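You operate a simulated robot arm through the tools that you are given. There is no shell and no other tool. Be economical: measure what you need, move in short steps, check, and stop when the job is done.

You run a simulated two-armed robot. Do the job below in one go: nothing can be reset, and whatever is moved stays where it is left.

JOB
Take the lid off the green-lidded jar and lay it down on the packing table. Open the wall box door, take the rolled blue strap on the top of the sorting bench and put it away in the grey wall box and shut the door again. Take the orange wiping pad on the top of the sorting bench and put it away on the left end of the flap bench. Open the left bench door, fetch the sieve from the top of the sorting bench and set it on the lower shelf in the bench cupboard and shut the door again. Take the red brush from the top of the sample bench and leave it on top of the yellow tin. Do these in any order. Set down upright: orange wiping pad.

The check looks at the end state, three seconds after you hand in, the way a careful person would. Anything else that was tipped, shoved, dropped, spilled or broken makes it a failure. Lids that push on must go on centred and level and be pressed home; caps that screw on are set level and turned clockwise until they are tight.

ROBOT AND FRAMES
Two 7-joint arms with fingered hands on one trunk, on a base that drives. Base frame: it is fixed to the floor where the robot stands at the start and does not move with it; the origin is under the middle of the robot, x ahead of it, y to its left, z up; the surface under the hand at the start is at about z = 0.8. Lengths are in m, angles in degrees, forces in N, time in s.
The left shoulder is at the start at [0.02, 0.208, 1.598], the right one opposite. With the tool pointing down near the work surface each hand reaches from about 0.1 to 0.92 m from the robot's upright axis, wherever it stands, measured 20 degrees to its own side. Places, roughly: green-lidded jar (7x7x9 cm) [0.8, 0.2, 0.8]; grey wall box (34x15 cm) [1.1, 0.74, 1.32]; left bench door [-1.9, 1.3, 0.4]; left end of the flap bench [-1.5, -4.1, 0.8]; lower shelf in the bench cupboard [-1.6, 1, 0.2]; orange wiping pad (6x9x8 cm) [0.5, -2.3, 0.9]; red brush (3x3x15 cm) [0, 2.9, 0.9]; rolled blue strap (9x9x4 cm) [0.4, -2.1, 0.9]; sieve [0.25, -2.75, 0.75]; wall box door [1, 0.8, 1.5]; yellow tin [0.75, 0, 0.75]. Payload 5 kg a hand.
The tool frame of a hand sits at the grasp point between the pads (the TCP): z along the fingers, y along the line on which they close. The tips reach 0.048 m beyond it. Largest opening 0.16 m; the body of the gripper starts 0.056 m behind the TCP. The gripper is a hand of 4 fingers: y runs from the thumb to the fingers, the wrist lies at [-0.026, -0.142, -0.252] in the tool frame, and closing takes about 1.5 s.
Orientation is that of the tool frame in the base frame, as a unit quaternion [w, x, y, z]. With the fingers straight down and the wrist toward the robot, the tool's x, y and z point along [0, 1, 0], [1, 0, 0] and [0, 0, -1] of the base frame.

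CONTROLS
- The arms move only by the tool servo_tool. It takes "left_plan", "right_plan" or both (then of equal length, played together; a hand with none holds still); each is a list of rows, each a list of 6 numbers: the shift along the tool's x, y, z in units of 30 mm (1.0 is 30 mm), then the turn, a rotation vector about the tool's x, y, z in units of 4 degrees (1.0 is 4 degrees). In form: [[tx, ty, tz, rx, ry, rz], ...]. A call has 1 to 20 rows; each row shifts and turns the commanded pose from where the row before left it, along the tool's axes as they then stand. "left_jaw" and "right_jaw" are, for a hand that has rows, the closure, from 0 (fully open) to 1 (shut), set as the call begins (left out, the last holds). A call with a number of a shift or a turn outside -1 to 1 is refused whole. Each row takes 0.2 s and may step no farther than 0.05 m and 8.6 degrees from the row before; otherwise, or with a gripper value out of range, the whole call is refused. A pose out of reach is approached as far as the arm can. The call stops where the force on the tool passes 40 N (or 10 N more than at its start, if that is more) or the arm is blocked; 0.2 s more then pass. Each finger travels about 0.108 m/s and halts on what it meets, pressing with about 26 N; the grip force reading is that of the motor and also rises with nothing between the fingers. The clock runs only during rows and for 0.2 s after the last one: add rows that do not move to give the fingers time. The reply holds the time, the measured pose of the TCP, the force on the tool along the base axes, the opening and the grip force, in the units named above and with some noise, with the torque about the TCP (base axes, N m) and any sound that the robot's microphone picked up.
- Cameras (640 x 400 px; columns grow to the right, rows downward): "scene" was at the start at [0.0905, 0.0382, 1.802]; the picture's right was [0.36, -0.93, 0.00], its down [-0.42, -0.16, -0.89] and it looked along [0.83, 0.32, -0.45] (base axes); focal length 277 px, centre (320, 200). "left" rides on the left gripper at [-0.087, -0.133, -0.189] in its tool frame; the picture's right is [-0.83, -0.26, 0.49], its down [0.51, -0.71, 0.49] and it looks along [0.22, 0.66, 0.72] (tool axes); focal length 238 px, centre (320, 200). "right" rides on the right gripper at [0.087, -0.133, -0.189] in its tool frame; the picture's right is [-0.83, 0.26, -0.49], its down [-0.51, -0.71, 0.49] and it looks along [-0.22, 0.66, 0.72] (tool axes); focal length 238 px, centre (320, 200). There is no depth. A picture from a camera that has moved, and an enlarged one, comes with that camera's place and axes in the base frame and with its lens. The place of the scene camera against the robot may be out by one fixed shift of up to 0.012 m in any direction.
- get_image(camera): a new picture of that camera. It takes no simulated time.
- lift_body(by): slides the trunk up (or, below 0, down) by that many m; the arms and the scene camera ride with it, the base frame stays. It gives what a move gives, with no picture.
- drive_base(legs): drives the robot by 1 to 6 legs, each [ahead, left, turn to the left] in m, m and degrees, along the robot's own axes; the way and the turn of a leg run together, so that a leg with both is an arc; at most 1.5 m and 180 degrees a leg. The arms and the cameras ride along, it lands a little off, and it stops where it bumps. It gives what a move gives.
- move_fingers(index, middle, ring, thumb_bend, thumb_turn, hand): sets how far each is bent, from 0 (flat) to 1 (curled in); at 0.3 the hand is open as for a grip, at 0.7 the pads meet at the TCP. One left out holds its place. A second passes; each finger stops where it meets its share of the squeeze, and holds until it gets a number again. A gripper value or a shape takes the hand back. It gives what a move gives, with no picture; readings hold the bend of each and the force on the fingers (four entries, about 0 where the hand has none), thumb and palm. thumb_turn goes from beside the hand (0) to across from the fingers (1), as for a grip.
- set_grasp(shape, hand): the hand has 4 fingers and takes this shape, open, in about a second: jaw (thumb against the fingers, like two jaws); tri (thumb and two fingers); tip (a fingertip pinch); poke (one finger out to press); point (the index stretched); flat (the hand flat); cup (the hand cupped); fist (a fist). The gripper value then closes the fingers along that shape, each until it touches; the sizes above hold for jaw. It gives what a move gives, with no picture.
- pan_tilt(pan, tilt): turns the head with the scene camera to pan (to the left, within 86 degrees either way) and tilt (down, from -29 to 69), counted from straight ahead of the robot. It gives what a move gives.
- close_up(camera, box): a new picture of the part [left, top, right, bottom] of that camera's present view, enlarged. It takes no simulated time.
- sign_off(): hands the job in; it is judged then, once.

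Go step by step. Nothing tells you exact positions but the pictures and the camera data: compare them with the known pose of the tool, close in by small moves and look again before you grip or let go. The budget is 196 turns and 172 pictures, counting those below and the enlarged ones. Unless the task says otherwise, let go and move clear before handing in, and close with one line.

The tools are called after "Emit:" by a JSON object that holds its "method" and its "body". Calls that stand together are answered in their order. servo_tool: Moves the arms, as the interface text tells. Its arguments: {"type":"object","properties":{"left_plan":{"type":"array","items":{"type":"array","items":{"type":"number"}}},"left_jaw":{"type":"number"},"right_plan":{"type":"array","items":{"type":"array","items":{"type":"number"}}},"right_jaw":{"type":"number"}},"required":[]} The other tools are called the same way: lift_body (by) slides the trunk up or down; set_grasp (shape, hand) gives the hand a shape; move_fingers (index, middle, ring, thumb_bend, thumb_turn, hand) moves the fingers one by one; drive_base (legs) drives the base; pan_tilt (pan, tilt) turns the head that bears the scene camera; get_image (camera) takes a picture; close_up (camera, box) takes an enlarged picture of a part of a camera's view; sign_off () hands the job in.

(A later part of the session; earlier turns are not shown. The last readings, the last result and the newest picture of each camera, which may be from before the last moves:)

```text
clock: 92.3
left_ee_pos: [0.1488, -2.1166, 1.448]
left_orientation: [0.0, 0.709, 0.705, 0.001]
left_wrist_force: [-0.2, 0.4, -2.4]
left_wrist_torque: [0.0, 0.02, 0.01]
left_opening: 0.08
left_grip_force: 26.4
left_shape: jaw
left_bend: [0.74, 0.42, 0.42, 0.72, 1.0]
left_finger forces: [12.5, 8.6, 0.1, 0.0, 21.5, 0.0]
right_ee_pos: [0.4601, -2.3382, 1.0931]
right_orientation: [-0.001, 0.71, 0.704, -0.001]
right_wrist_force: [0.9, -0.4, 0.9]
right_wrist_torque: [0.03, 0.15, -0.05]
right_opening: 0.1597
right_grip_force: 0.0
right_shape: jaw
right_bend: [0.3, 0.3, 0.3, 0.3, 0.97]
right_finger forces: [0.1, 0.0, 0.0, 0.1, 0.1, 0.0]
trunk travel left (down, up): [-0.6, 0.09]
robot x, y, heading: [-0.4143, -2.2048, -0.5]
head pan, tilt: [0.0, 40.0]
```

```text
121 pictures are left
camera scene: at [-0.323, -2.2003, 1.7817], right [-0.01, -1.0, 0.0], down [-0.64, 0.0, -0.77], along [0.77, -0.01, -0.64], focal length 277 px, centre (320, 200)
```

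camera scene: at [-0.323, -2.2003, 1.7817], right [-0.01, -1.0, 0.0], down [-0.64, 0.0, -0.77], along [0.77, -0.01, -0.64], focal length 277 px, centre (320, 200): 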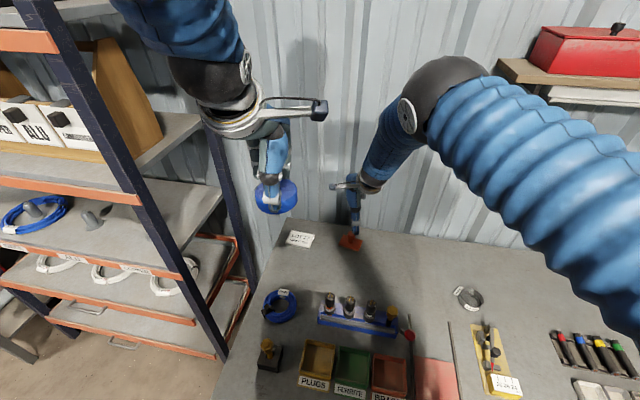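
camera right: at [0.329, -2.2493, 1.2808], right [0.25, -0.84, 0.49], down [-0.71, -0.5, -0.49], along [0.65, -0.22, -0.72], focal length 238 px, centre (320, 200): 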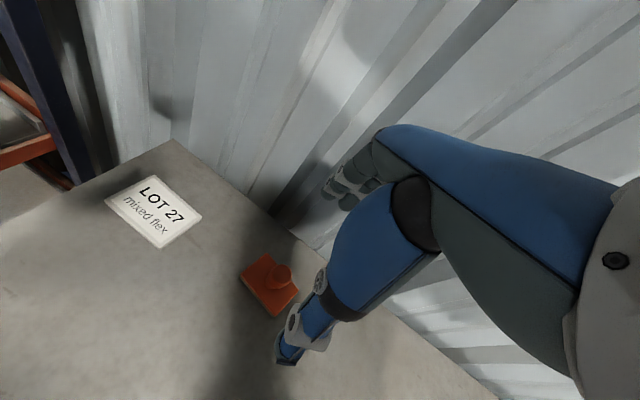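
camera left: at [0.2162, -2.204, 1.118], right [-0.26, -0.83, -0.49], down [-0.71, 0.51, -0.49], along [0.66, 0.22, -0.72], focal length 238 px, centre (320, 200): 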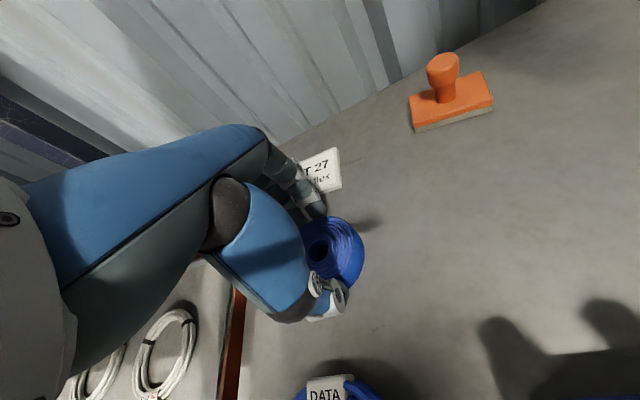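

Emit:
{"method": "servo_tool", "body": {"right_plan": [[0.05, 0.03, 0, 0, 0, 0], [0.08, 0, 0, 0, 0, 0], [0, 0, 0.8, 0, 0, 0], [0, 0, 0.9, 0, 0, 0], [0, 0, 0.9, 0, 0, 0], [0, 0, 0.8, 0, 0, 0]], "right_jaw": 0.4}}

Emit:
{"method": "get_image", "body": {"camera": "right"}}

Emit:
{"method": "close_up", "body": {"camera": "scene", "box": [290, 170, 418, 270]}}

```text
clock: 93.7
left_ee_pos: [0.1506, -2.1168, 1.4466]
left_orientation: [0.0, 0.709, 0.705, 0.002]
left_wrist_force: [-0.3, 0.6, -1.7]
left_wrist_torque: [0.0, 0.04, -0.02]
left_opening: 0.0802
left_grip_force: 25.9
left_shape: jaw
left_bend: [0.74, 0.42, 0.42, 0.72, 1.0]
left_finger forces: [12.5, 8.6, 0.0, 0.0, 21.5, 0.1]
right_ee_pos: [0.4604, -2.3345, 0.9923]
right_orientation: [-0.001, 0.71, 0.704, 0.0]
right_wrist_force: [2.1, -0.5, 0.5]
right_wrist_torque: [0.02, 0.13, 0.04]
right_opening: 0.0966
right_grip_force: 0.1
right_shape: jaw
right_bend: [0.73, 0.41, 0.38, 0.65, 1.0]
right_finger forces: [0.0, 0.0, 0.0, 0.0, 0.0, 0.0]
trunk travel left (down, up): [-0.6, 0.09]
robot x, y, heading: [-0.4144, -2.2062, -0.5]
head pan, tilt: [0.0, 40.0]
```

```text
120 pictures are left
camera right: at [0.3296, -2.2457, 1.1791], right [0.25, -0.84, 0.49], down [-0.71, -0.5, -0.49], along [0.65, -0.22, -0.72], focal length 238 px, centre (320, 200)
```

right: 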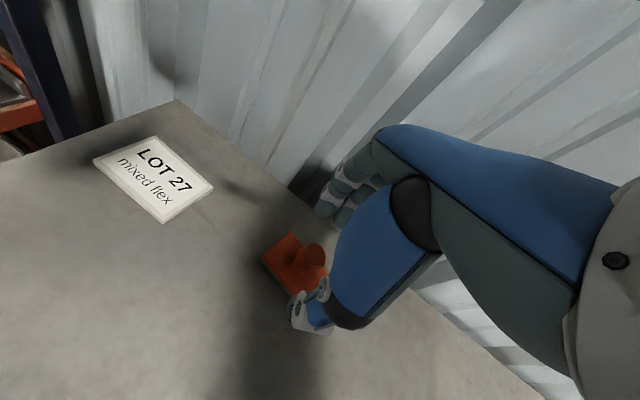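

```text
4.00 times, centred on (354, 220) of scene
camera zoom: at [-0.3228, -2.2014, 1.7817], right [-0.01, -1.0, 0.0], down [-0.64, 0.0, -0.77], along [0.77, 0.0, -0.64], focal length 1107 px, centre (184, 120)
```

zoom: 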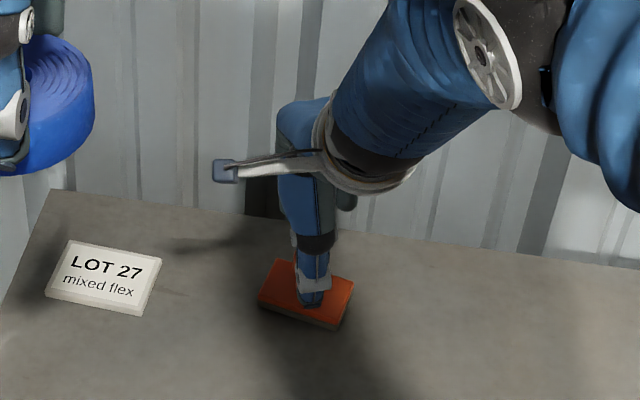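

Emit:
{"method": "close_up", "body": {"camera": "right", "box": [240, 160, 400, 340]}}

```text
2.22 times, centred on (320, 250) of right
camera zoom: at [0.3296, -2.2457, 1.1791], right [0.25, -0.84, 0.49], down [-0.71, -0.5, -0.49], along [0.65, -0.22, -0.72], focal length 530 px, centre (320, 89)
```

zoom: 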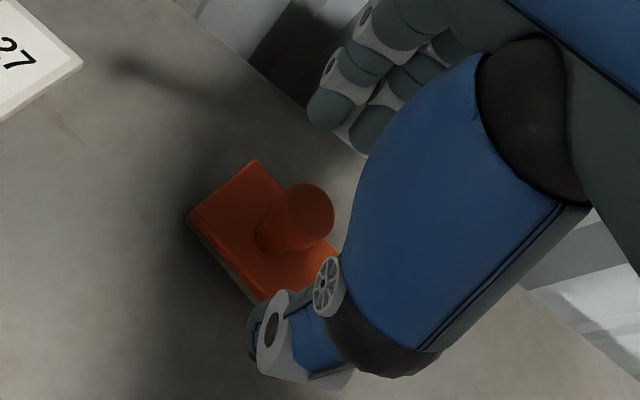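

Lowering 3 cm and closing on the knob.

Emit:
{"method": "servo_tool", "body": {"right_plan": [[0, 0.05, 0.5, 0, 0, 0], [0, 0, 0.5, 0, 0, 0], [0, 0, 0, 0, 0, 0]]}}

Emit:
{"method": "servo_tool", "body": {"right_plan": [[0, 0, 0, 0, 0, 0], [0, 0, 0, 0, 0, 0], [0, 0, 0, 0, 0, 0], [0, 0, 0, 0, 0, 0], [0, 0, 0, 0, 0, 0], [0, 0, 0, 0, 0, 0]], "right_jaw": 1}}

Emit:
{"method": "close_up", "body": {"camera": "right", "box": [240, 160, 400, 340]}}

```text
clock: 94.5
left_ee_pos: [0.1491, -2.1175, 1.4489]
left_orientation: [0.001, 0.709, 0.705, 0.001]
left_wrist_force: [-0.1, 0.2, -1.9]
left_wrist_torque: [-0.02, -0.03, -0.04]
left_opening: 0.0803
left_grip_force: 26.4
left_shape: jaw
left_bend: [0.74, 0.42, 0.42, 0.72, 1.0]
left_finger forces: [12.5, 8.5, 0.0, 0.0, 21.5, 0.1]
right_ee_pos: [0.4611, -2.3317, 0.9624]
right_orientation: [-0.001, 0.711, 0.704, -0.001]
right_wrist_force: [0.1, -0.4, 0.7]
right_wrist_torque: [0.02, -0.02, -0.03]
right_opening: 0.0964
right_grip_force: 0.0
right_shape: jaw
right_bend: [0.73, 0.41, 0.38, 0.65, 1.0]
right_finger forces: [0.0, 0.1, 0.0, 0.0, 0.1, 0.0]
trunk travel left (down, up): [-0.6, 0.09]
robot x, y, heading: [-0.4146, -2.2069, -0.3]
head pan, tilt: [0.0, 40.0]
```

```text
clock: 95.9
left_ee_pos: [0.1499, -2.117, 1.4478]
left_orientation: [0.001, 0.709, 0.705, 0.002]
left_wrist_force: [-0.1, 0.0, -1.9]
left_wrist_torque: [-0.04, 0.01, 0.0]
left_opening: 0.0802
left_grip_force: 26.1
left_shape: jaw
left_bend: [0.74, 0.42, 0.42, 0.72, 1.0]
left_finger forces: [12.6, 8.6, 0.0, 0.1, 21.5, 0.0]
right_ee_pos: [0.4624, -2.3326, 0.9612]
right_orientation: [0.0, 0.71, 0.704, -0.001]
right_wrist_force: [-0.2, 0.1, 1.2]
right_wrist_torque: [0.0, 0.02, 0.05]
right_opening: 0.0212
right_grip_force: 26.4
right_shape: jaw
right_bend: [0.72, 0.61, 0.67, 0.74, 1.0]
right_finger forces: [11.1, 9.3, 0.0, 0.0, 20.3, 0.0]
trunk travel left (down, up): [-0.6, 0.09]
robot x, y, heading: [-0.4134, -2.1996, -0.3]
head pan, tilt: [0.0, 40.0]
```

```text
2.22 times, centred on (320, 250) of right
camera zoom: at [0.3304, -2.2446, 1.1493], right [0.25, -0.84, 0.49], down [-0.71, -0.5, -0.49], along [0.65, -0.22, -0.72], focal length 530 px, centre (320, 89)
```

zoom: 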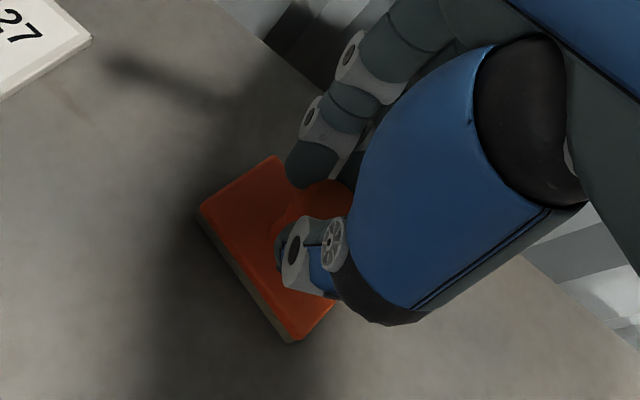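

Knob gripped. Lifting and retracting.

Emit:
{"method": "servo_tool", "body": {"right_plan": [[0, 0, -0.4, 0, 0, 0], [0, 0, -0.8, 0, 0, 0], [0, 0, -1, 0, 0, 0], [0, -0.7, -1, 0, 0, 0], [0, -0.7, -1, 0, 0, 0], [0, -0.7, -1, 0, 0, 0], [0, -0.7, -1, 0, 0, 0], [0, -0.7, -1, 0, 0, 0], [0, -0.7, -1, 0, 0, 0], [-0.3, -0.7, -1, 0, 0, 0], [-0.3, -0.7, -1, 0, 0, 0], [-0.3, -0.7, -1, 0, 0, 0], [-0.3, -0.7, -1, 0, 0, 0], [-0.3, -0.7, -1, 0, 0, 0], [-0.3, -0.7, -1, 0, 0, 0]]}}

Emit:
{"method": "get_image", "body": {"camera": "right"}}

Emit:
{"method": "pan_tilt", "body": {"pan": -80, "tilt": 25}}

Emit:
{"method": "get_image", "body": {"camera": "scene"}}

```text
clock: 99.1
left_ee_pos: [0.1462, -2.1171, 1.4504]
left_orientation: [0.001, 0.708, 0.706, 0.003]
left_wrist_force: [-0.9, 0.0, -2.0]
left_wrist_torque: [0.02, -0.09, 0.03]
left_opening: 0.0805
left_grip_force: 26.0
left_shape: jaw
left_bend: [0.74, 0.42, 0.42, 0.72, 1.0]
left_finger forces: [12.5, 8.6, 0.1, 0.1, 21.5, 0.0]
right_ee_pos: [0.2059, -2.3865, 1.3889]
right_orientation: [-0.001, 0.71, 0.705, -0.001]
right_wrist_force: [-1.1, 0.0, -2.1]
right_wrist_torque: [0.0, -0.19, -0.05]
right_opening: 0.0209
right_grip_force: 26.4
right_shape: jaw
right_bend: [0.72, 0.62, 0.67, 0.74, 1.0]
right_finger forces: [11.1, 9.8, 0.0, 0.0, 20.1, 0.0]
trunk travel left (down, up): [-0.6, 0.09]
robot x, y, heading: [-0.4168, -2.2074, -0.4]
head pan, tilt: [0.0, 40.0]
```

```text
116 pictures are left
camera right: at [0.0747, -2.2979, 1.5768], right [0.25, -0.84, 0.49], down [-0.71, -0.5, -0.49], along [0.65, -0.22, -0.72], focal length 238 px, centre (320, 200)
```

right: 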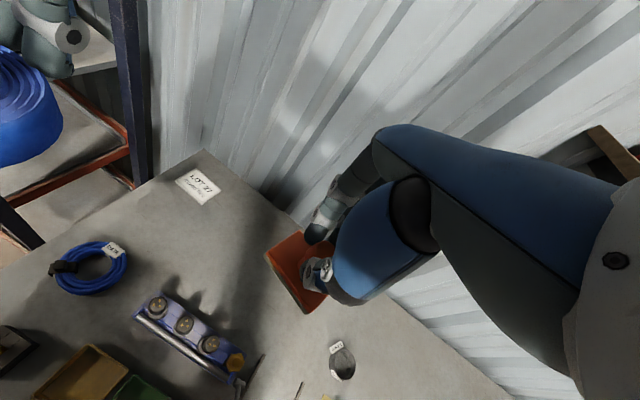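

```text
clock: 100.6
left_ee_pos: [0.1492, -2.1173, 1.4473]
left_orientation: [0.001, 0.709, 0.705, 0.002]
left_wrist_force: [-0.1, 0.1, -2.5]
left_wrist_torque: [-0.04, 0.04, 0.0]
left_opening: 0.0802
left_grip_force: 25.4
left_shape: jaw
left_bend: [0.74, 0.42, 0.42, 0.72, 1.0]
left_finger forces: [12.5, 8.6, 0.1, 0.0, 21.5, 0.1]
right_ee_pos: [0.209, -2.3862, 1.3884]
right_orientation: [-0.001, 0.71, 0.705, -0.002]
right_wrist_force: [1.0, 0.3, -1.3]
right_wrist_torque: [0.02, 0.03, -0.01]
right_opening: 0.0211
right_grip_force: 25.7
right_shape: jaw
right_bend: [0.72, 0.62, 0.67, 0.74, 1.0]
right_finger forces: [11.2, 9.7, 0.0, 0.0, 20.0, 0.0]
trunk travel left (down, up): [-0.6, 0.09]
robot x, y, heading: [-0.4126, -2.2024, -0.3]
head pan, tilt: [-80.0, 25.0]
```

```text
115 pictures are left
camera scene: at [-0.393, -2.2912, 1.8051], right [-0.99, -0.17, 0.0], down [-0.07, 0.42, -0.91], along [0.15, -0.89, -0.42], focal length 277 px, centre (320, 200)
```

scene: 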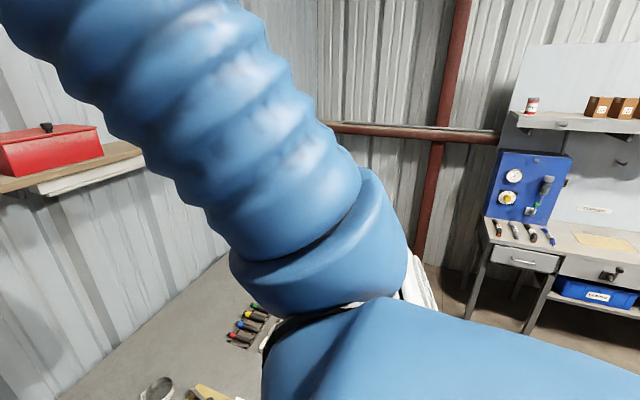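

Both items are held. Driving toward the flap bench at the far wall, then looking.

Emit:
{"method": "drive_base", "body": {"legs": [[-0.25, 0, 0], [0, 0, -90], [1.0, 0, 0], [0, -0.6, 0]]}}

Emit:
{"method": "pan_tilt", "body": {"pan": -12, "tilt": 32}}

Emit:
{"method": "get_image", "body": {"camera": "scene"}}

```text
clock: 114.0
left_ee_pos: [-1.1884, -3.765, 1.4471]
left_orientation: [0.002, 1.0, -0.007, 0.0]
left_wrist_force: [0.0, 0.1, -2.0]
left_wrist_torque: [0.01, 0.02, -0.01]
left_opening: 0.0795
left_grip_force: 25.4
left_shape: jaw
left_bend: [0.74, 0.42, 0.42, 0.72, 1.0]
left_finger forces: [12.4, 8.3, 0.0, 0.1, 21.1, 0.1]
right_ee_pos: [-1.4583, -3.8218, 1.3876]
right_orientation: [-0.001, 1.0, -0.009, -0.001]
right_wrist_force: [1.2, -1.3, -0.3]
right_wrist_torque: [0.02, -0.01, 0.01]
right_opening: 0.0209
right_grip_force: 25.8
right_shape: jaw
right_bend: [0.72, 0.62, 0.67, 0.74, 1.0]
right_finger forces: [11.5, 9.4, 0.0, 0.0, 19.2, 0.0]
trunk travel left (down, up): [-0.6, 0.09]
robot x, y, heading: [-1.2732, -3.1957, -91.1]
head pan, tilt: [-80.0, 25.0]
```

```text
clock: 115.4
left_ee_pos: [-1.1895, -3.7651, 1.449]
left_orientation: [0.001, 1.0, -0.007, 0.001]
left_wrist_force: [-0.7, -0.2, -2.1]
left_wrist_torque: [0.02, -0.05, 0.0]
left_opening: 0.0799
left_grip_force: 25.5
left_shape: jaw
left_bend: [0.74, 0.42, 0.42, 0.72, 1.0]
left_finger forces: [12.4, 8.4, 0.0, 0.0, 21.0, 0.0]
right_ee_pos: [-1.4595, -3.8224, 1.3881]
right_orientation: [-0.001, 1.0, -0.009, 0.0]
right_wrist_force: [-0.2, 0.1, 0.5]
right_wrist_torque: [0.01, -0.06, 0.0]
right_opening: 0.0209
right_grip_force: 25.8
right_shape: jaw
right_bend: [0.72, 0.62, 0.67, 0.74, 1.0]
right_finger forces: [11.5, 9.5, 0.1, 0.1, 19.3, 0.0]
trunk travel left (down, up): [-0.6, 0.09]
robot x, y, heading: [-1.2704, -3.2007, -91.0]
head pan, tilt: [-12.0, 32.0]
```

```text
114 pictures are left
camera scene: at [-1.2984, -3.2936, 1.794], right [-0.97, 0.22, 0.0], down [0.12, 0.52, -0.85], along [-0.19, -0.83, -0.53], focal length 277 px, centre (320, 200)
```

scene: 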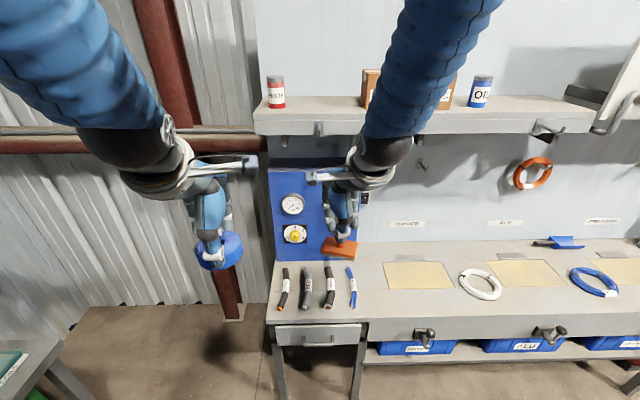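

Emit:
{"method": "close_up", "body": {"camera": "scene", "box": [250, 230, 474, 370]}}

Emit:
{"method": "get_image", "body": {"camera": "right"}}

```text
2.86 times, centred on (362, 300) of scene
camera zoom: at [-1.2984, -3.2936, 1.794], right [-0.97, 0.22, 0.0], down [0.12, 0.52, -0.85], along [-0.19, -0.83, -0.53], focal length 790 px, centre (200, -86)
```

zoom: 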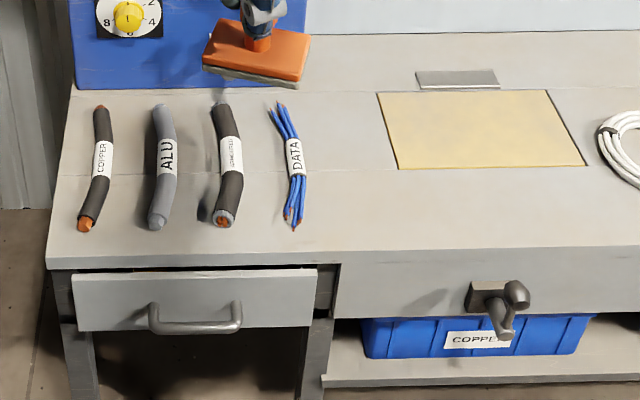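

```text
112 pictures are left
camera right: at [-1.3702, -3.6902, 1.576], right [-0.84, -0.24, 0.49], down [-0.49, 0.72, -0.49], along [-0.23, -0.65, -0.72], focal length 238 px, centre (320, 200)
```

right: 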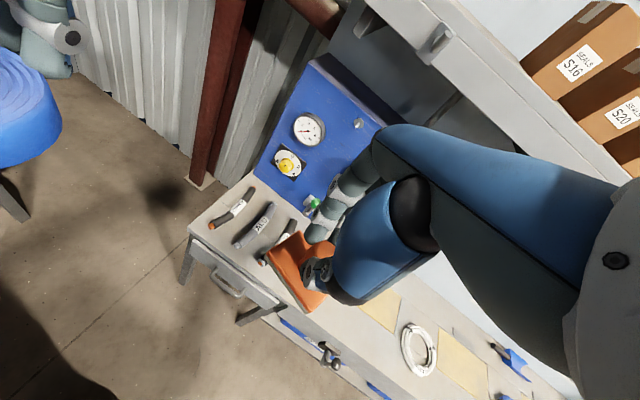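

The flap bench is angled about 11° and its left end holds cable samples. There is a free spot between the DATA cable and the first yellow flap. I'll square up and move closer.

Emit:
{"method": "drive_base", "body": {"legs": [[0, 0, -11], [0.15, -0.03, 0]]}}

Emit:
{"method": "pan_tilt", "body": {"pan": -5, "tilt": 40}}

Emit:
{"method": "get_image", "body": {"camera": "scene"}}

Emit:
{"method": "get_image", "body": {"camera": "right"}}

```text
clock: 117.5
left_ee_pos: [-1.3582, -3.9054, 1.4493]
left_orientation: [0.002, 0.995, -0.104, 0.0]
left_wrist_force: [0.6, 1.2, -1.2]
left_wrist_torque: [-0.08, 0.05, 0.0]
left_opening: 0.0797
left_grip_force: 26.1
left_shape: jaw
left_bend: [0.74, 0.42, 0.42, 0.72, 1.0]
left_finger forces: [12.5, 8.3, 0.0, 0.0, 21.1, 0.1]
right_ee_pos: [-1.6339, -3.9094, 1.3893]
right_orientation: [0.0, 0.994, -0.106, 0.0]
right_wrist_force: [-0.4, 0.8, 0.1]
right_wrist_torque: [-0.08, 0.08, -0.02]
right_opening: 0.021
right_grip_force: 26.1
right_shape: jaw
right_bend: [0.72, 0.62, 0.67, 0.74, 1.0]
right_finger forces: [11.5, 9.5, 0.0, 0.0, 19.4, 0.0]
trunk travel left (down, up): [-0.6, 0.09]
robot x, y, heading: [-1.3316, -3.3376, -102.0]
head pan, tilt: [-12.0, 32.0]
```

```text
clock: 118.2
left_ee_pos: [-1.3591, -3.9094, 1.4482]
left_orientation: [0.001, 0.995, -0.104, 0.001]
left_wrist_force: [0.6, 0.0, -1.9]
left_wrist_torque: [0.07, 0.0, -0.02]
left_opening: 0.0798
left_grip_force: 25.9
left_shape: jaw
left_bend: [0.74, 0.42, 0.42, 0.72, 1.0]
left_finger forces: [12.5, 8.4, 0.0, 0.0, 21.2, 0.0]
right_ee_pos: [-1.6338, -3.9132, 1.3872]
right_orientation: [-0.001, 0.994, -0.105, 0.0]
right_wrist_force: [0.5, -0.1, -0.7]
right_wrist_torque: [0.04, -0.02, 0.0]
right_opening: 0.0209
right_grip_force: 26.5
right_shape: jaw
right_bend: [0.72, 0.62, 0.67, 0.74, 1.0]
right_finger forces: [11.5, 9.5, 0.1, 0.1, 19.4, 0.0]
trunk travel left (down, up): [-0.6, 0.09]
robot x, y, heading: [-1.3296, -3.3378, -101.9]
head pan, tilt: [-5.0, 40.0]
```

```text
111 pictures are left
camera scene: at [-1.365, -3.4269, 1.7818], right [-0.96, 0.29, 0.0], down [0.19, 0.62, -0.77], along [-0.22, -0.73, -0.64], focal length 277 px, centre (320, 200)
```

scene: 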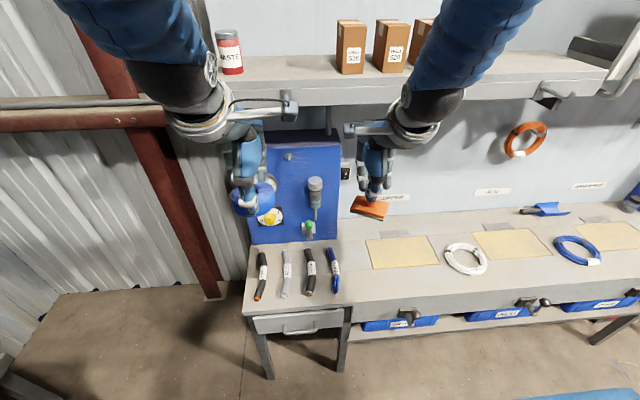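

```text
110 pictures are left
camera right: at [-1.522, -3.8016, 1.5758], right [-0.87, -0.08, 0.49], down [-0.35, 0.8, -0.49], along [-0.35, -0.59, -0.72], focal length 238 px, centre (320, 200)
```

right: 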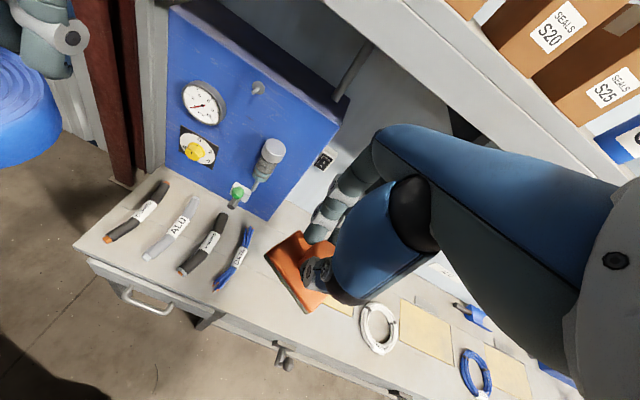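

The free spot is centred at about (-1.69, -4.00). Moving the pad above it and lowering most of the way.

Emit:
{"method": "servo_tool", "body": {"right_plan": [[-0.25, 0.64, 1, 0, 0, 0], [-0.25, 0.64, 1, 0, 0, 0], [-0.25, 0.64, 1, 0, 0, 0], [-0.25, 0.64, 1, 0, 0, 0], [-0.23, 0.66, 1, 0, 0, 0], [0, 0, 1, 0, 0, 0], [0, 0, 1, 0, 0, 0], [0, 0, 1, 0, 0, 0], [0, 0, 1, 0, 0, 0], [0, 0, 1, 0, 0, 0], [0, 0, 1, 0, 0, 0], [0, 0, 1, 0, 0, 0], [0, 0, 0, 0, 0, 0]]}}

Emit:
{"method": "get_image", "body": {"camera": "right"}}

Emit:
{"method": "close_up", "body": {"camera": "scene", "box": [270, 200, 430, 330]}}

```text
clock: 121.0
left_ee_pos: [-1.3593, -3.9076, 1.4484]
left_orientation: [0.001, 0.995, -0.104, 0.0]
left_wrist_force: [-0.4, 0.4, -2.1]
left_wrist_torque: [0.0, 0.03, 0.03]
left_opening: 0.0794
left_grip_force: 26.1
left_shape: jaw
left_bend: [0.74, 0.42, 0.42, 0.72, 1.0]
left_finger forces: [12.5, 8.3, 0.0, 0.0, 21.1, 0.1]
right_ee_pos: [-1.6924, -4.0, 1.0274]
right_orientation: [0.0, 0.994, -0.105, 0.0]
right_wrist_force: [0.2, 0.3, -0.7]
right_wrist_torque: [0.01, 0.01, 0.02]
right_opening: 0.0214
right_grip_force: 25.7
right_shape: jaw
right_bend: [0.72, 0.62, 0.67, 0.75, 1.0]
right_finger forces: [11.6, 9.6, 0.0, 0.0, 19.4, 0.0]
trunk travel left (down, up): [-0.6, 0.09]
robot x, y, heading: [-1.3303, -3.3391, -102.0]
head pan, tilt: [-5.0, 40.0]
```

```text
109 pictures are left
camera right: at [-1.5785, -3.8866, 1.2157], right [-0.87, -0.08, 0.49], down [-0.35, 0.8, -0.49], along [-0.35, -0.59, -0.72], focal length 238 px, centre (320, 200)
```

right: 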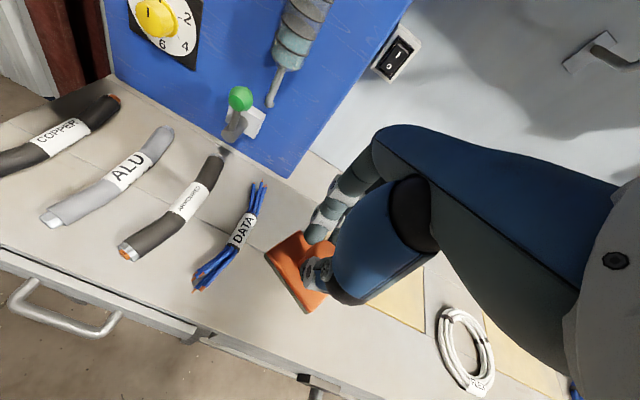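

```text
3.08 times, centred on (350, 265) of scene
camera zoom: at [-1.3647, -3.4259, 1.7818], right [-0.96, 0.29, 0.0], down [0.19, 0.61, -0.77], along [-0.22, -0.73, -0.64], focal length 851 px, centre (228, 0)
```

zoom: 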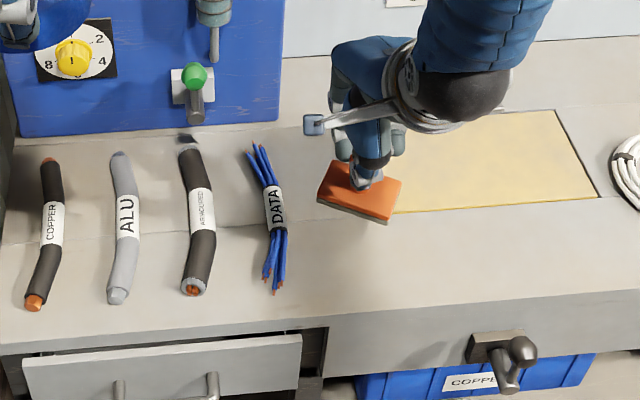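

The pad should go slightly left and nearer, clear of the flap. Adjusting and lowering to the surface.

Emit:
{"method": "servo_tool", "body": {"right_plan": [[0.45, -0.67, 0, 0, 0, 0], [0, 0, 0.8, 0, 0, 0], [0, 0, 0.8, 0, 0, 0], [0, 0, 0.3, 0, 0, 0], [0, 0, 0, 0, 0, 0]]}}

Emit:
{"method": "close_up", "body": {"camera": "right", "box": [180, 180, 420, 330]}}

Emit:
{"method": "close_up", "body": {"camera": "scene", "box": [270, 200, 430, 330]}}

```text
clock: 122.2
left_ee_pos: [-1.3603, -3.908, 1.4491]
left_orientation: [0.001, 0.995, -0.103, 0.001]
left_wrist_force: [-0.9, -0.7, -2.2]
left_wrist_torque: [0.0, -0.02, -0.02]
left_opening: 0.08
left_grip_force: 25.8
left_shape: jaw
left_bend: [0.74, 0.42, 0.42, 0.72, 1.0]
left_finger forces: [12.5, 8.4, 0.0, 0.1, 21.1, 0.0]
right_ee_pos: [-1.6737, -3.9822, 0.9696]
right_orientation: [-0.001, 0.994, -0.106, 0.0]
right_wrist_force: [-0.3, -0.1, -1.3]
right_wrist_torque: [-0.01, -0.04, -0.01]
right_opening: 0.0206
right_grip_force: 26.3
right_shape: jaw
right_bend: [0.72, 0.62, 0.67, 0.75, 1.0]
right_finger forces: [11.6, 9.6, 0.1, 0.0, 19.4, 0.0]
trunk travel left (down, up): [-0.6, 0.09]
robot x, y, heading: [-1.331, -3.3365, -101.9]
head pan, tilt: [-5.0, 40.0]
```

```text
2.67 times, centred on (300, 255) of right
camera zoom: at [-1.561, -3.8702, 1.1584], right [-0.87, -0.08, 0.49], down [-0.35, 0.8, -0.49], along [-0.35, -0.59, -0.72], focal length 636 px, centre (373, 53)
```

zoom: 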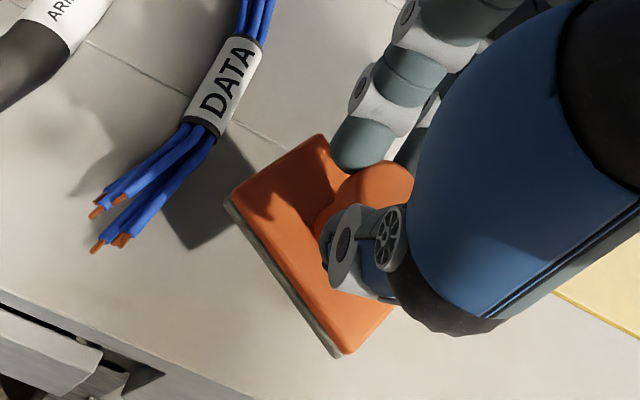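

```text
3.08 times, centred on (350, 265) of scene
camera zoom: at [-1.3654, -3.4266, 1.7818], right [-0.96, 0.29, 0.0], down [0.19, 0.62, -0.77], along [-0.22, -0.73, -0.64], focal length 851 px, centre (228, 0)
```

zoom: 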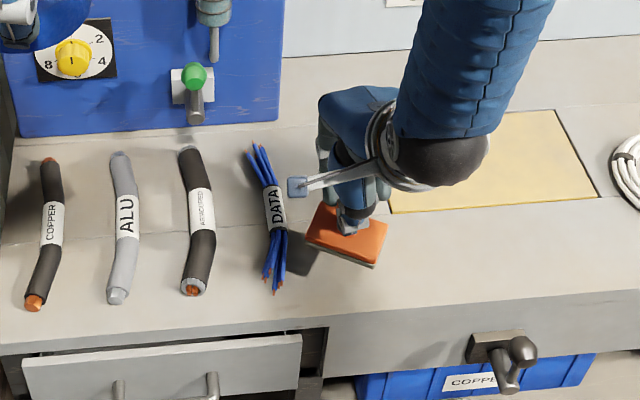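

Emit:
{"method": "servo_tool", "body": {"right_plan": [[0, 0, 0.1, 0, 0, 0], [0, 0, 0.1, 0, 0, 0], [0, 0, 0, 0, 0, 0]]}}

```text
clock: 123.0
left_ee_pos: [-1.359, -3.909, 1.4488]
left_orientation: [0.002, 0.995, -0.104, 0.001]
left_wrist_force: [0.1, 0.8, -2.4]
left_wrist_torque: [0.01, 0.0, 0.02]
left_opening: 0.0799
left_grip_force: 26.0
left_shape: jaw
left_bend: [0.74, 0.42, 0.42, 0.72, 1.0]
left_finger forces: [12.5, 8.4, 0.0, 0.0, 21.1, 0.1]
right_ee_pos: [-1.6723, -3.9821, 0.9647]
right_orientation: [0.0, 0.995, -0.105, 0.001]
right_wrist_force: [0.6, 1.3, -0.5]
right_wrist_torque: [0.01, 0.01, 0.01]
right_opening: 0.0209
right_grip_force: 25.9
right_shape: jaw
right_bend: [0.72, 0.62, 0.67, 0.75, 1.0]
right_finger forces: [11.7, 9.7, 0.1, 0.0, 19.4, 0.0]
trunk travel left (down, up): [-0.6, 0.09]
robot x, y, heading: [-1.329, -3.3391, -102.3]
head pan, tilt: [-5.0, 40.0]
```

Emit:
{"method": "servo_tool", "body": {"right_plan": [[0, 0, 0.1, 0, 0, 0], [0, 0, 0.1, 0, 0, 0], [0, 0, 0.1, 0, 0, 0], [0, 0, 0, 0, 0, 0]]}}

```text
clock: 124.0
left_ee_pos: [-1.3595, -3.9089, 1.4474]
left_orientation: [0.002, 0.995, -0.104, 0.0]
left_wrist_force: [-0.1, -0.7, -2.4]
left_wrist_torque: [0.04, 0.0, -0.02]
left_opening: 0.0798
left_grip_force: 26.1
left_shape: jaw
left_bend: [0.74, 0.42, 0.42, 0.72, 1.0]
left_finger forces: [12.4, 8.4, 0.1, 0.0, 21.2, 0.0]
right_ee_pos: [-1.6731, -3.9827, 0.9559]
right_orientation: [-0.001, 0.994, -0.105, 0.001]
right_wrist_force: [1.3, -0.5, -1.3]
right_wrist_torque: [-0.03, 0.0, 0.03]
right_opening: 0.0209
right_grip_force: 25.7
right_shape: jaw
right_bend: [0.72, 0.62, 0.67, 0.75, 1.0]
right_finger forces: [11.6, 9.7, 0.0, 0.0, 19.5, 0.0]
trunk travel left (down, up): [-0.6, 0.09]
robot x, y, heading: [-1.3334, -3.3329, -101.9]
head pan, tilt: [-5.0, 40.0]
```

Emit:
{"method": "servo_tool", "body": {"right_plan": [[0, 0, 0.1, 0, 0, 0], [0, 0, 0.1, 0, 0, 0], [0, 0, 0.1, 0, 0, 0], [0, 0, 0, 0, 0, 0]]}}

Emit:
{"method": "close_up", "body": {"camera": "right", "box": [180, 180, 420, 330]}}

```text
clock: 125.0
left_ee_pos: [-1.3604, -3.9096, 1.4491]
left_orientation: [0.001, 0.995, -0.104, 0.0]
left_wrist_force: [-0.7, 0.2, -2.0]
left_wrist_torque: [0.06, 0.01, 0.02]
left_opening: 0.0798
left_grip_force: 26.0
left_shape: jaw
left_bend: [0.74, 0.42, 0.42, 0.72, 1.0]
left_finger forces: [12.5, 8.4, 0.0, 0.1, 21.1, 0.0]
right_ee_pos: [-1.6731, -3.9815, 0.9467]
right_orientation: [-0.001, 0.994, -0.106, 0.001]
right_wrist_force: [0.1, 0.4, -1.5]
right_wrist_torque: [-0.03, -0.01, 0.01]
right_opening: 0.0207
right_grip_force: 25.9
right_shape: jaw
right_bend: [0.72, 0.62, 0.67, 0.75, 1.0]
right_finger forces: [11.6, 9.7, 0.0, 0.0, 19.3, 0.1]
trunk travel left (down, up): [-0.6, 0.09]
robot x, y, heading: [-1.3292, -3.3396, -102.1]
head pan, tilt: [-5.0, 40.0]
```

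```text
2.67 times, centred on (300, 255) of right
camera zoom: at [-1.5607, -3.8702, 1.1347], right [-0.87, -0.08, 0.49], down [-0.35, 0.8, -0.49], along [-0.35, -0.59, -0.72], focal length 636 px, centre (373, 53)
```

zoom: 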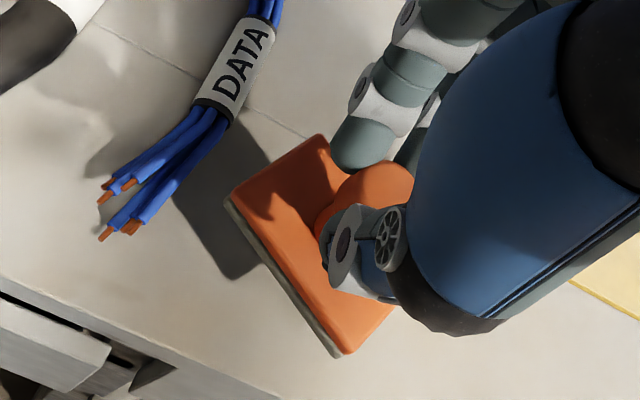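

Emit:
{"method": "servo_tool", "body": {"right_plan": [[0, 0, 0.12, 0, 0, 0], [0, 0, 0.12, 0, 0, 0], [0, 0, 0.12, 0, 0, 0], [0, 0, 0, 0, 0, 0]]}}

Emit:
{"method": "servo_tool", "body": {"right_plan": [[0, 0, 0.12, 0, 0, 0], [0, 0, 0, 0, 0, 0]]}}

```text
clock: 126.0
left_ee_pos: [-1.3583, -3.9079, 1.4483]
left_orientation: [0.002, 0.995, -0.104, 0.001]
left_wrist_force: [-1.2, 0.1, -2.3]
left_wrist_torque: [0.01, -0.02, -0.01]
left_opening: 0.0798
left_grip_force: 25.9
left_shape: jaw
left_bend: [0.74, 0.42, 0.42, 0.72, 1.0]
left_finger forces: [12.6, 8.4, 0.1, 0.0, 21.1, 0.0]
right_ee_pos: [-1.674, -3.9826, 0.9362]
right_orientation: [-0.001, 0.994, -0.105, 0.0]
right_wrist_force: [0.2, 0.2, -0.8]
right_wrist_torque: [-0.04, 0.04, 0.02]
right_opening: 0.0209
right_grip_force: 25.6
right_shape: jaw
right_bend: [0.72, 0.62, 0.67, 0.75, 1.0]
right_finger forces: [11.6, 9.7, 0.0, 0.1, 19.4, 0.0]
trunk travel left (down, up): [-0.6, 0.09]
robot x, y, heading: [-1.3306, -3.3407, -102.1]
head pan, tilt: [-5.0, 40.0]
```

```text
clock: 126.6
left_ee_pos: [-1.3576, -3.9082, 1.4489]
left_orientation: [0.001, 0.995, -0.103, 0.001]
left_wrist_force: [1.0, 0.0, -2.6]
left_wrist_torque: [0.03, 0.01, 0.0]
left_opening: 0.0799
left_grip_force: 25.7
left_shape: jaw
left_bend: [0.74, 0.42, 0.42, 0.72, 1.0]
left_finger forces: [12.5, 8.3, 0.1, 0.0, 21.1, 0.0]
right_ee_pos: [-1.6742, -3.9817, 0.9334]
right_orientation: [-0.001, 0.994, -0.105, 0.0]
right_wrist_force: [-0.9, -0.4, -1.3]
right_wrist_torque: [-0.03, -0.01, -0.04]
right_opening: 0.021
right_grip_force: 26.2
right_shape: jaw
right_bend: [0.72, 0.62, 0.67, 0.75, 1.0]
right_finger forces: [11.7, 9.7, 0.1, 0.0, 19.4, 0.0]
trunk travel left (down, up): [-0.6, 0.09]
robot x, y, heading: [-1.3336, -3.3356, -101.9]
head pan, tilt: [-5.0, 40.0]
```

Emit:
{"method": "servo_tool", "body": {"right_plan": [[0, 0, 0.12, 0, 0, 0], [0, 0, 0.12, 0, 0, 0], [0, 0, 0.12, 0, 0, 0], [0, 0, 0.12, 0, 0, 0], [0, 0, 0, 0, 0, 0]]}}

Emit:
{"method": "close_up", "body": {"camera": "right", "box": [180, 180, 420, 330]}}

```text
clock: 127.8
left_ee_pos: [-1.3596, -3.9081, 1.4472]
left_orientation: [0.002, 0.995, -0.104, 0.001]
left_wrist_force: [-0.4, 0.4, -2.5]
left_wrist_torque: [-0.04, 0.0, 0.0]
left_opening: 0.0798
left_grip_force: 26.1
left_shape: jaw
left_bend: [0.74, 0.42, 0.42, 0.72, 1.0]
left_finger forces: [12.5, 8.4, 0.1, 0.0, 21.1, 0.1]
right_ee_pos: [-1.6739, -3.982, 0.9179]
right_orientation: [-0.002, 0.994, -0.105, 0.001]
right_wrist_force: [-0.1, 0.1, -1.3]
right_wrist_torque: [0.02, 0.01, 0.0]
right_opening: 0.0209
right_grip_force: 26.0
right_shape: jaw
right_bend: [0.72, 0.62, 0.67, 0.75, 1.0]
right_finger forces: [11.5, 9.7, 0.1, 0.0, 19.4, 0.0]
trunk travel left (down, up): [-0.6, 0.09]
robot x, y, heading: [-1.3304, -3.3369, -102.0]
head pan, tilt: [-5.0, 40.0]
```

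```text
2.67 times, centred on (300, 255) of right
camera zoom: at [-1.5607, -3.8705, 1.1061], right [-0.87, -0.08, 0.49], down [-0.35, 0.8, -0.49], along [-0.35, -0.59, -0.72], focal length 636 px, centre (373, 53)
```

zoom: 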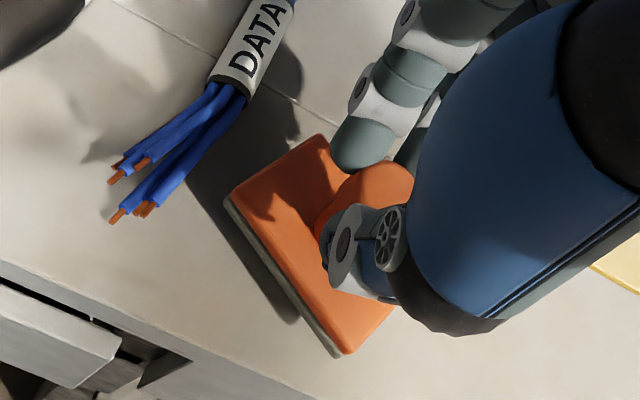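

Emit:
{"method": "servo_tool", "body": {"right_plan": [[0, 0, 0.1, 0, 0, 0], [0, 0, 0.1, 0, 0, 0], [0, 0, 0.1, 0, 0, 0], [0, 0, 0, 0, 0, 0]]}}

Emit:
{"method": "servo_tool", "body": {"right_plan": [[0, 0, 0.1, 0, 0, 0], [0, 0, 0, 0, 0, 0]]}}

Emit:
{"method": "close_up", "body": {"camera": "right", "box": [180, 180, 420, 330]}}

```text
clock: 128.8
left_ee_pos: [-1.3596, -3.9088, 1.4485]
left_orientation: [0.001, 0.995, -0.103, 0.001]
left_wrist_force: [0.1, 0.3, -2.7]
left_wrist_torque: [0.03, -0.02, -0.01]
left_opening: 0.0799
left_grip_force: 25.9
left_shape: jaw
left_bend: [0.74, 0.42, 0.42, 0.72, 1.0]
left_finger forces: [12.5, 8.4, 0.1, 0.0, 21.0, 0.0]
right_ee_pos: [-1.6739, -3.9824, 0.9085]
right_orientation: [-0.001, 0.995, -0.104, 0.0]
right_wrist_force: [-0.3, 0.9, -1.1]
right_wrist_torque: [0.0, -0.01, -0.01]
right_opening: 0.0209
right_grip_force: 26.0
right_shape: jaw
right_bend: [0.72, 0.62, 0.67, 0.75, 1.0]
right_finger forces: [11.6, 9.7, 0.0, 0.0, 19.5, 0.0]
trunk travel left (down, up): [-0.6, 0.09]
robot x, y, heading: [-1.3292, -3.3426, -102.4]
head pan, tilt: [-5.0, 40.0]
```

```text
clock: 129.4
left_ee_pos: [-1.3596, -3.9086, 1.4487]
left_orientation: [0.001, 0.995, -0.104, 0.001]
left_wrist_force: [-0.4, -0.6, -2.0]
left_wrist_torque: [0.01, 0.0, 0.0]
left_opening: 0.0796
left_grip_force: 26.0
left_shape: jaw
left_bend: [0.74, 0.42, 0.42, 0.72, 1.0]
left_finger forces: [12.5, 8.4, 0.1, 0.0, 21.0, 0.0]
right_ee_pos: [-1.674, -3.9818, 0.9067]
right_orientation: [-0.001, 0.995, -0.105, 0.001]
right_wrist_force: [-0.6, -0.5, -0.7]
right_wrist_torque: [0.02, 0.01, 0.0]
right_opening: 0.0211
right_grip_force: 26.1
right_shape: jaw
right_bend: [0.72, 0.62, 0.67, 0.75, 1.0]
right_finger forces: [11.6, 9.8, 0.1, 0.1, 19.4, 0.0]
trunk travel left (down, up): [-0.6, 0.09]
robot x, y, heading: [-1.3291, -3.3374, -102.1]
head pan, tilt: [-5.0, 40.0]
```

```text
2.67 times, centred on (300, 255) of right
camera zoom: at [-1.5607, -3.87, 1.0941], right [-0.87, -0.08, 0.49], down [-0.35, 0.8, -0.49], along [-0.35, -0.59, -0.72], focal length 636 px, centre (373, 53)
```

zoom: 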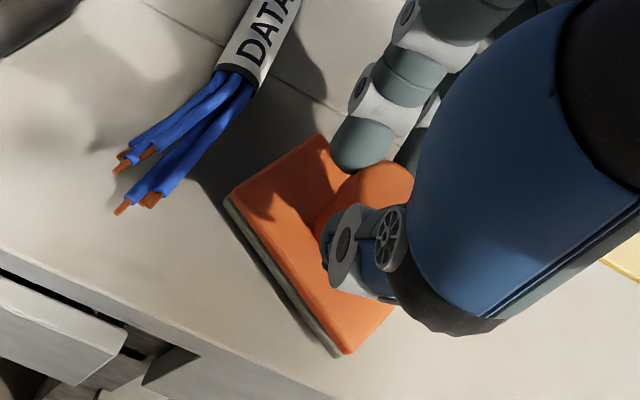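

Emit:
{"method": "servo_tool", "body": {"right_plan": [[0, 0, 0.1, 0, 0, 0], [0, 0, 0.1, 0, 0, 0], [0, 0, 0.1, 0, 0, 0], [0, 0, 0.07, 0, 0, 0], [0, 0, 0, 0, 0, 0]]}}

Emit:
{"method": "servo_tool", "body": {"right_plan": [[0, 0, 0.08, 0, 0, 0], [0, 0, 0, 0, 0, 0]]}}

Emit:
{"method": "close_up", "body": {"camera": "right", "box": [180, 180, 420, 330]}}

```text
clock: 130.6
left_ee_pos: [-1.3581, -3.9053, 1.4492]
left_orientation: [0.002, 0.995, -0.102, 0.0]
left_wrist_force: [-0.6, 1.0, -1.1]
left_wrist_torque: [-0.02, 0.01, 0.0]
left_opening: 0.0795
left_grip_force: 26.2
left_shape: jaw
left_bend: [0.74, 0.42, 0.42, 0.72, 1.0]
left_finger forces: [12.5, 8.3, 0.0, 0.0, 21.2, 0.0]
right_ee_pos: [-1.6729, -3.9825, 0.8984]
right_orientation: [0.002, 0.994, -0.105, -0.001]
right_wrist_force: [4.1, 7.4, 34.9]
right_wrist_torque: [0.23, 0.07, -0.05]
right_opening: 0.0231
right_grip_force: 26.4
right_shape: jaw
right_bend: [0.72, 0.62, 0.67, 0.75, 1.0]
right_finger forces: [14.2, 12.3, 0.0, 0.0, 30.3, 0.1]
trunk travel left (down, up): [-0.6, 0.09]
robot x, y, heading: [-1.3319, -3.34, -102.2]
head pan, tilt: [-5.0, 40.0]
```

```text
clock: 131.2
left_ee_pos: [-1.3595, -3.9061, 1.4495]
left_orientation: [0.002, 0.995, -0.103, 0.0]
left_wrist_force: [-0.1, -0.8, -3.0]
left_wrist_torque: [0.11, -0.06, 0.0]
left_opening: 0.0795
left_grip_force: 26.3
left_shape: jaw
left_bend: [0.74, 0.42, 0.42, 0.72, 1.0]
left_finger forces: [12.4, 8.4, 0.1, 0.0, 21.0, 0.0]
right_ee_pos: [-1.6731, -3.9856, 0.8969]
right_orientation: [0.004, 0.994, -0.105, 0.001]
right_wrist_force: [3.2, 10.4, 32.6]
right_wrist_torque: [0.64, -0.01, -0.03]
right_opening: 0.023
right_grip_force: 26.7
right_shape: jaw
right_bend: [0.72, 0.62, 0.67, 0.75, 1.0]
right_finger forces: [13.2, 11.2, 0.0, 0.0, 32.1, 0.0]
trunk travel left (down, up): [-0.6, 0.09]
robot x, y, heading: [-1.3287, -3.3373, -102.1]
head pan, tilt: [-5.0, 40.0]
stopped in row 2 (right hand): the force on the tool passed its limit at 46 N (the readings are from after the stop); the commanded pose is now the measured one
```

```text
2.67 times, centred on (300, 255) of right
camera zoom: at [-1.5601, -3.8724, 1.0842], right [-0.87, -0.08, 0.49], down [-0.35, 0.8, -0.5], along [-0.35, -0.6, -0.72], focal length 636 px, centre (373, 53)
```

zoom: 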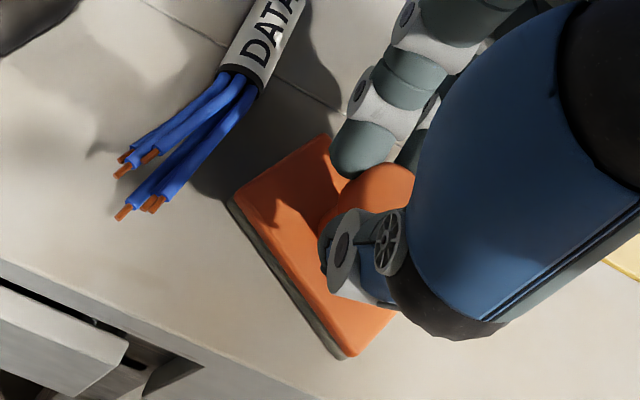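

Contact found and pad seated. Easing up, releasing and rising.

Emit:
{"method": "servo_tool", "body": {"right_plan": [[0, 0, -0.1, 0, 0, 0], [0, 0, 0, 0, 0, 0]]}}

Emit:
{"method": "servo_tool", "body": {"right_plan": [[0, 0, 0, 0, 0, 0], [0, 0, 0, 0, 0, 0], [0, 0, 0, 0, 0, 0], [0, 0, 0, 0, 0, 0], [0, 0, -0.5, 0, 0, 0], [0, 0, -1, 0, 0, 0], [0, 0, -1, 0, 0, 0], [0, 0, -1, 0, 0, 0], [0, -0.3, -1, 0, 0, 0], [0, -0.3, -1, 0, 0, 0], [0, -0.5, -1, 0, 0, 0], [0, -0.5, -1, 0, 0, 0], [0, -0.5, -1, 0, 0, 0], [0, -0.5, -1, 0, 0, 0], [0, -0.5, -1, 0, 0, 0], [0, -0.5, -1, 0, 0, 0], [0, -0.5, -1, 0, 0, 0], [0, -0.5, -1, 0, 0, 0]], "right_jaw": 0.3}}

Emit:
{"method": "close_up", "body": {"camera": "scene", "box": [230, 190, 470, 340]}}

```text
clock: 131.8
left_ee_pos: [-1.3584, -3.9072, 1.4483]
left_orientation: [0.001, 0.995, -0.102, 0.0]
left_wrist_force: [0.4, -0.1, -2.5]
left_wrist_torque: [-0.06, 0.02, -0.03]
left_opening: 0.08
left_grip_force: 25.7
left_shape: jaw
left_bend: [0.74, 0.42, 0.42, 0.72, 1.0]
left_finger forces: [12.5, 8.3, 0.0, 0.0, 21.1, 0.1]
right_ee_pos: [-1.6736, -3.985, 0.8984]
right_orientation: [0.003, 0.995, -0.105, 0.0]
right_wrist_force: [1.2, -3.8, 8.8]
right_wrist_torque: [-0.24, 0.07, 0.04]
right_opening: 0.0224
right_grip_force: 26.4
right_shape: jaw
right_bend: [0.72, 0.62, 0.67, 0.75, 1.0]
right_finger forces: [15.0, 13.1, 0.1, 0.1, 21.4, 0.0]
trunk travel left (down, up): [-0.6, 0.09]
robot x, y, heading: [-1.3294, -3.3402, -101.9]
head pan, tilt: [-5.0, 40.0]
```

```text
clock: 135.6
left_ee_pos: [-1.3587, -3.9057, 1.4491]
left_orientation: [0.002, 0.995, -0.103, 0.0]
left_wrist_force: [0.4, 0.2, -1.9]
left_wrist_torque: [-0.07, 0.04, -0.02]
left_opening: 0.08
left_grip_force: 25.5
left_shape: jaw
left_bend: [0.74, 0.42, 0.42, 0.72, 1.0]
left_finger forces: [12.5, 8.4, 0.0, 0.0, 21.1, 0.0]
right_ee_pos: [-1.6434, -3.8453, 1.3038]
right_orientation: [0.001, 0.995, -0.104, 0.0]
right_wrist_force: [0.9, 0.6, -0.1]
right_wrist_torque: [-0.15, 0.03, -0.01]
right_opening: 0.112
right_grip_force: 0.0
right_shape: jaw
right_bend: [0.27, 0.37, 0.35, 0.59, 0.99]
right_finger forces: [0.0, 0.0, 0.0, 0.0, 0.0, 0.0]
trunk travel left (down, up): [-0.6, 0.09]
robot x, y, heading: [-1.3349, -3.3381, -102.2]
head pan, tilt: [-5.0, 40.0]
```

```text
2.67 times, centred on (350, 265) of scene
camera zoom: at [-1.3639, -3.4237, 1.7819], right [-0.96, 0.29, 0.0], down [0.19, 0.61, -0.77], along [-0.22, -0.73, -0.64], focal length 738 px, centre (240, 27)
```

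zoom: 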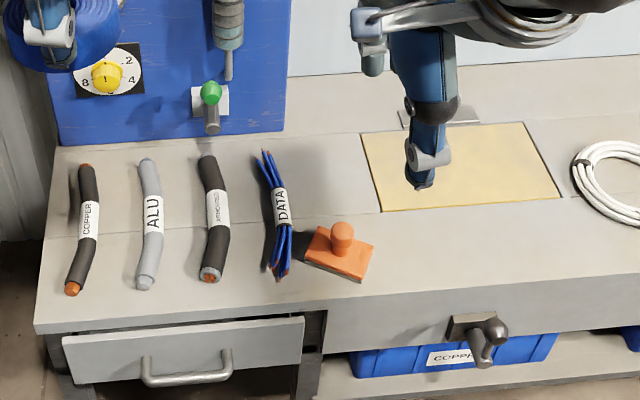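

The pad stands upright in place. Driving back to the sorting bench for the sieve.

Emit:
{"method": "drive_base", "body": {"legs": [[-0.3, 0, 0], [0, 0, 102], [0.8, 0.3, 0]]}}

Emit:
{"method": "pan_tilt", "body": {"pan": 0, "tilt": 45}}

Emit:
{"method": "get_image", "body": {"camera": "scene"}}

```text
clock: 145.8
left_ee_pos: [0.061, -2.6754, 1.4452]
left_orientation: [0.0, 0.711, 0.703, 0.0]
left_wrist_force: [1.8, 0.6, -3.0]
left_wrist_torque: [-0.1, 0.23, -0.05]
left_opening: 0.0795
left_grip_force: 26.2
left_shape: jaw
left_bend: [0.74, 0.42, 0.42, 0.72, 1.0]
left_finger forces: [12.5, 8.4, 0.1, 0.0, 20.8, 0.0]
right_ee_pos: [0.0582, -2.9663, 1.3008]
right_orientation: [-0.001, 0.713, 0.701, 0.001]
right_wrist_force: [1.5, 1.0, -0.3]
right_wrist_torque: [-0.05, 0.23, 0.02]
right_opening: 0.1118
right_grip_force: 0.1
right_shape: jaw
right_bend: [0.27, 0.37, 0.35, 0.59, 0.99]
right_finger forces: [0.1, 0.0, 0.0, 0.1, 0.0, 0.0]
trunk travel left (down, up): [-0.6, 0.09]
robot x, y, heading: [-0.505, -2.7592, -1.2]
head pan, tilt: [-5.0, 40.0]
stopped in leg 3: the robot was blocked; the commanded pose is now the measured one
```

```text
clock: 146.4
left_ee_pos: [0.059, -2.6761, 1.4475]
left_orientation: [0.001, 0.712, 0.702, 0.0]
left_wrist_force: [0.1, 0.9, -3.2]
left_wrist_torque: [0.0, 0.05, -0.02]
left_opening: 0.0795
left_grip_force: 26.3
left_shape: jaw
left_bend: [0.74, 0.42, 0.42, 0.72, 1.0]
left_finger forces: [12.5, 8.3, 0.0, 0.0, 20.9, 0.0]
right_ee_pos: [0.0536, -2.9679, 1.3016]
right_orientation: [0.001, 0.713, 0.701, 0.001]
right_wrist_force: [0.1, 0.4, 0.5]
right_wrist_torque: [-0.04, 0.06, 0.0]
right_opening: 0.1117
right_grip_force: 0.0
right_shape: jaw
right_bend: [0.27, 0.37, 0.35, 0.59, 0.99]
right_finger forces: [0.0, 0.1, 0.0, 0.1, 0.0, 0.0]
trunk travel left (down, up): [-0.6, 0.09]
robot x, y, heading: [-0.51, -2.7591, -0.8]
head pan, tilt: [0.0, 45.0]
```

```text
100 pictures are left
camera scene: at [-0.4186, -2.7552, 1.7744], right [-0.02, -1.0, 0.0], down [-0.71, 0.01, -0.71], along [0.71, -0.01, -0.71], focal length 277 px, centre (320, 200)
```

scene: 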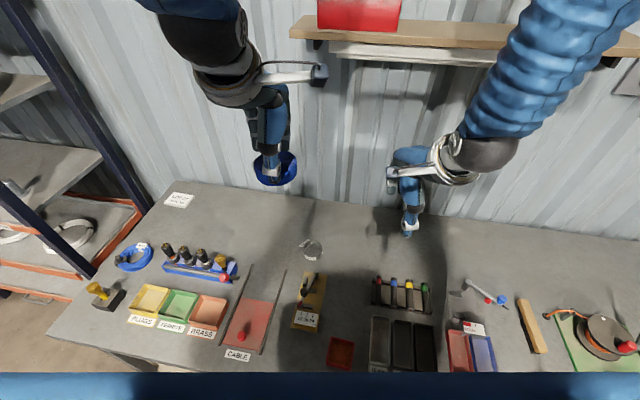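

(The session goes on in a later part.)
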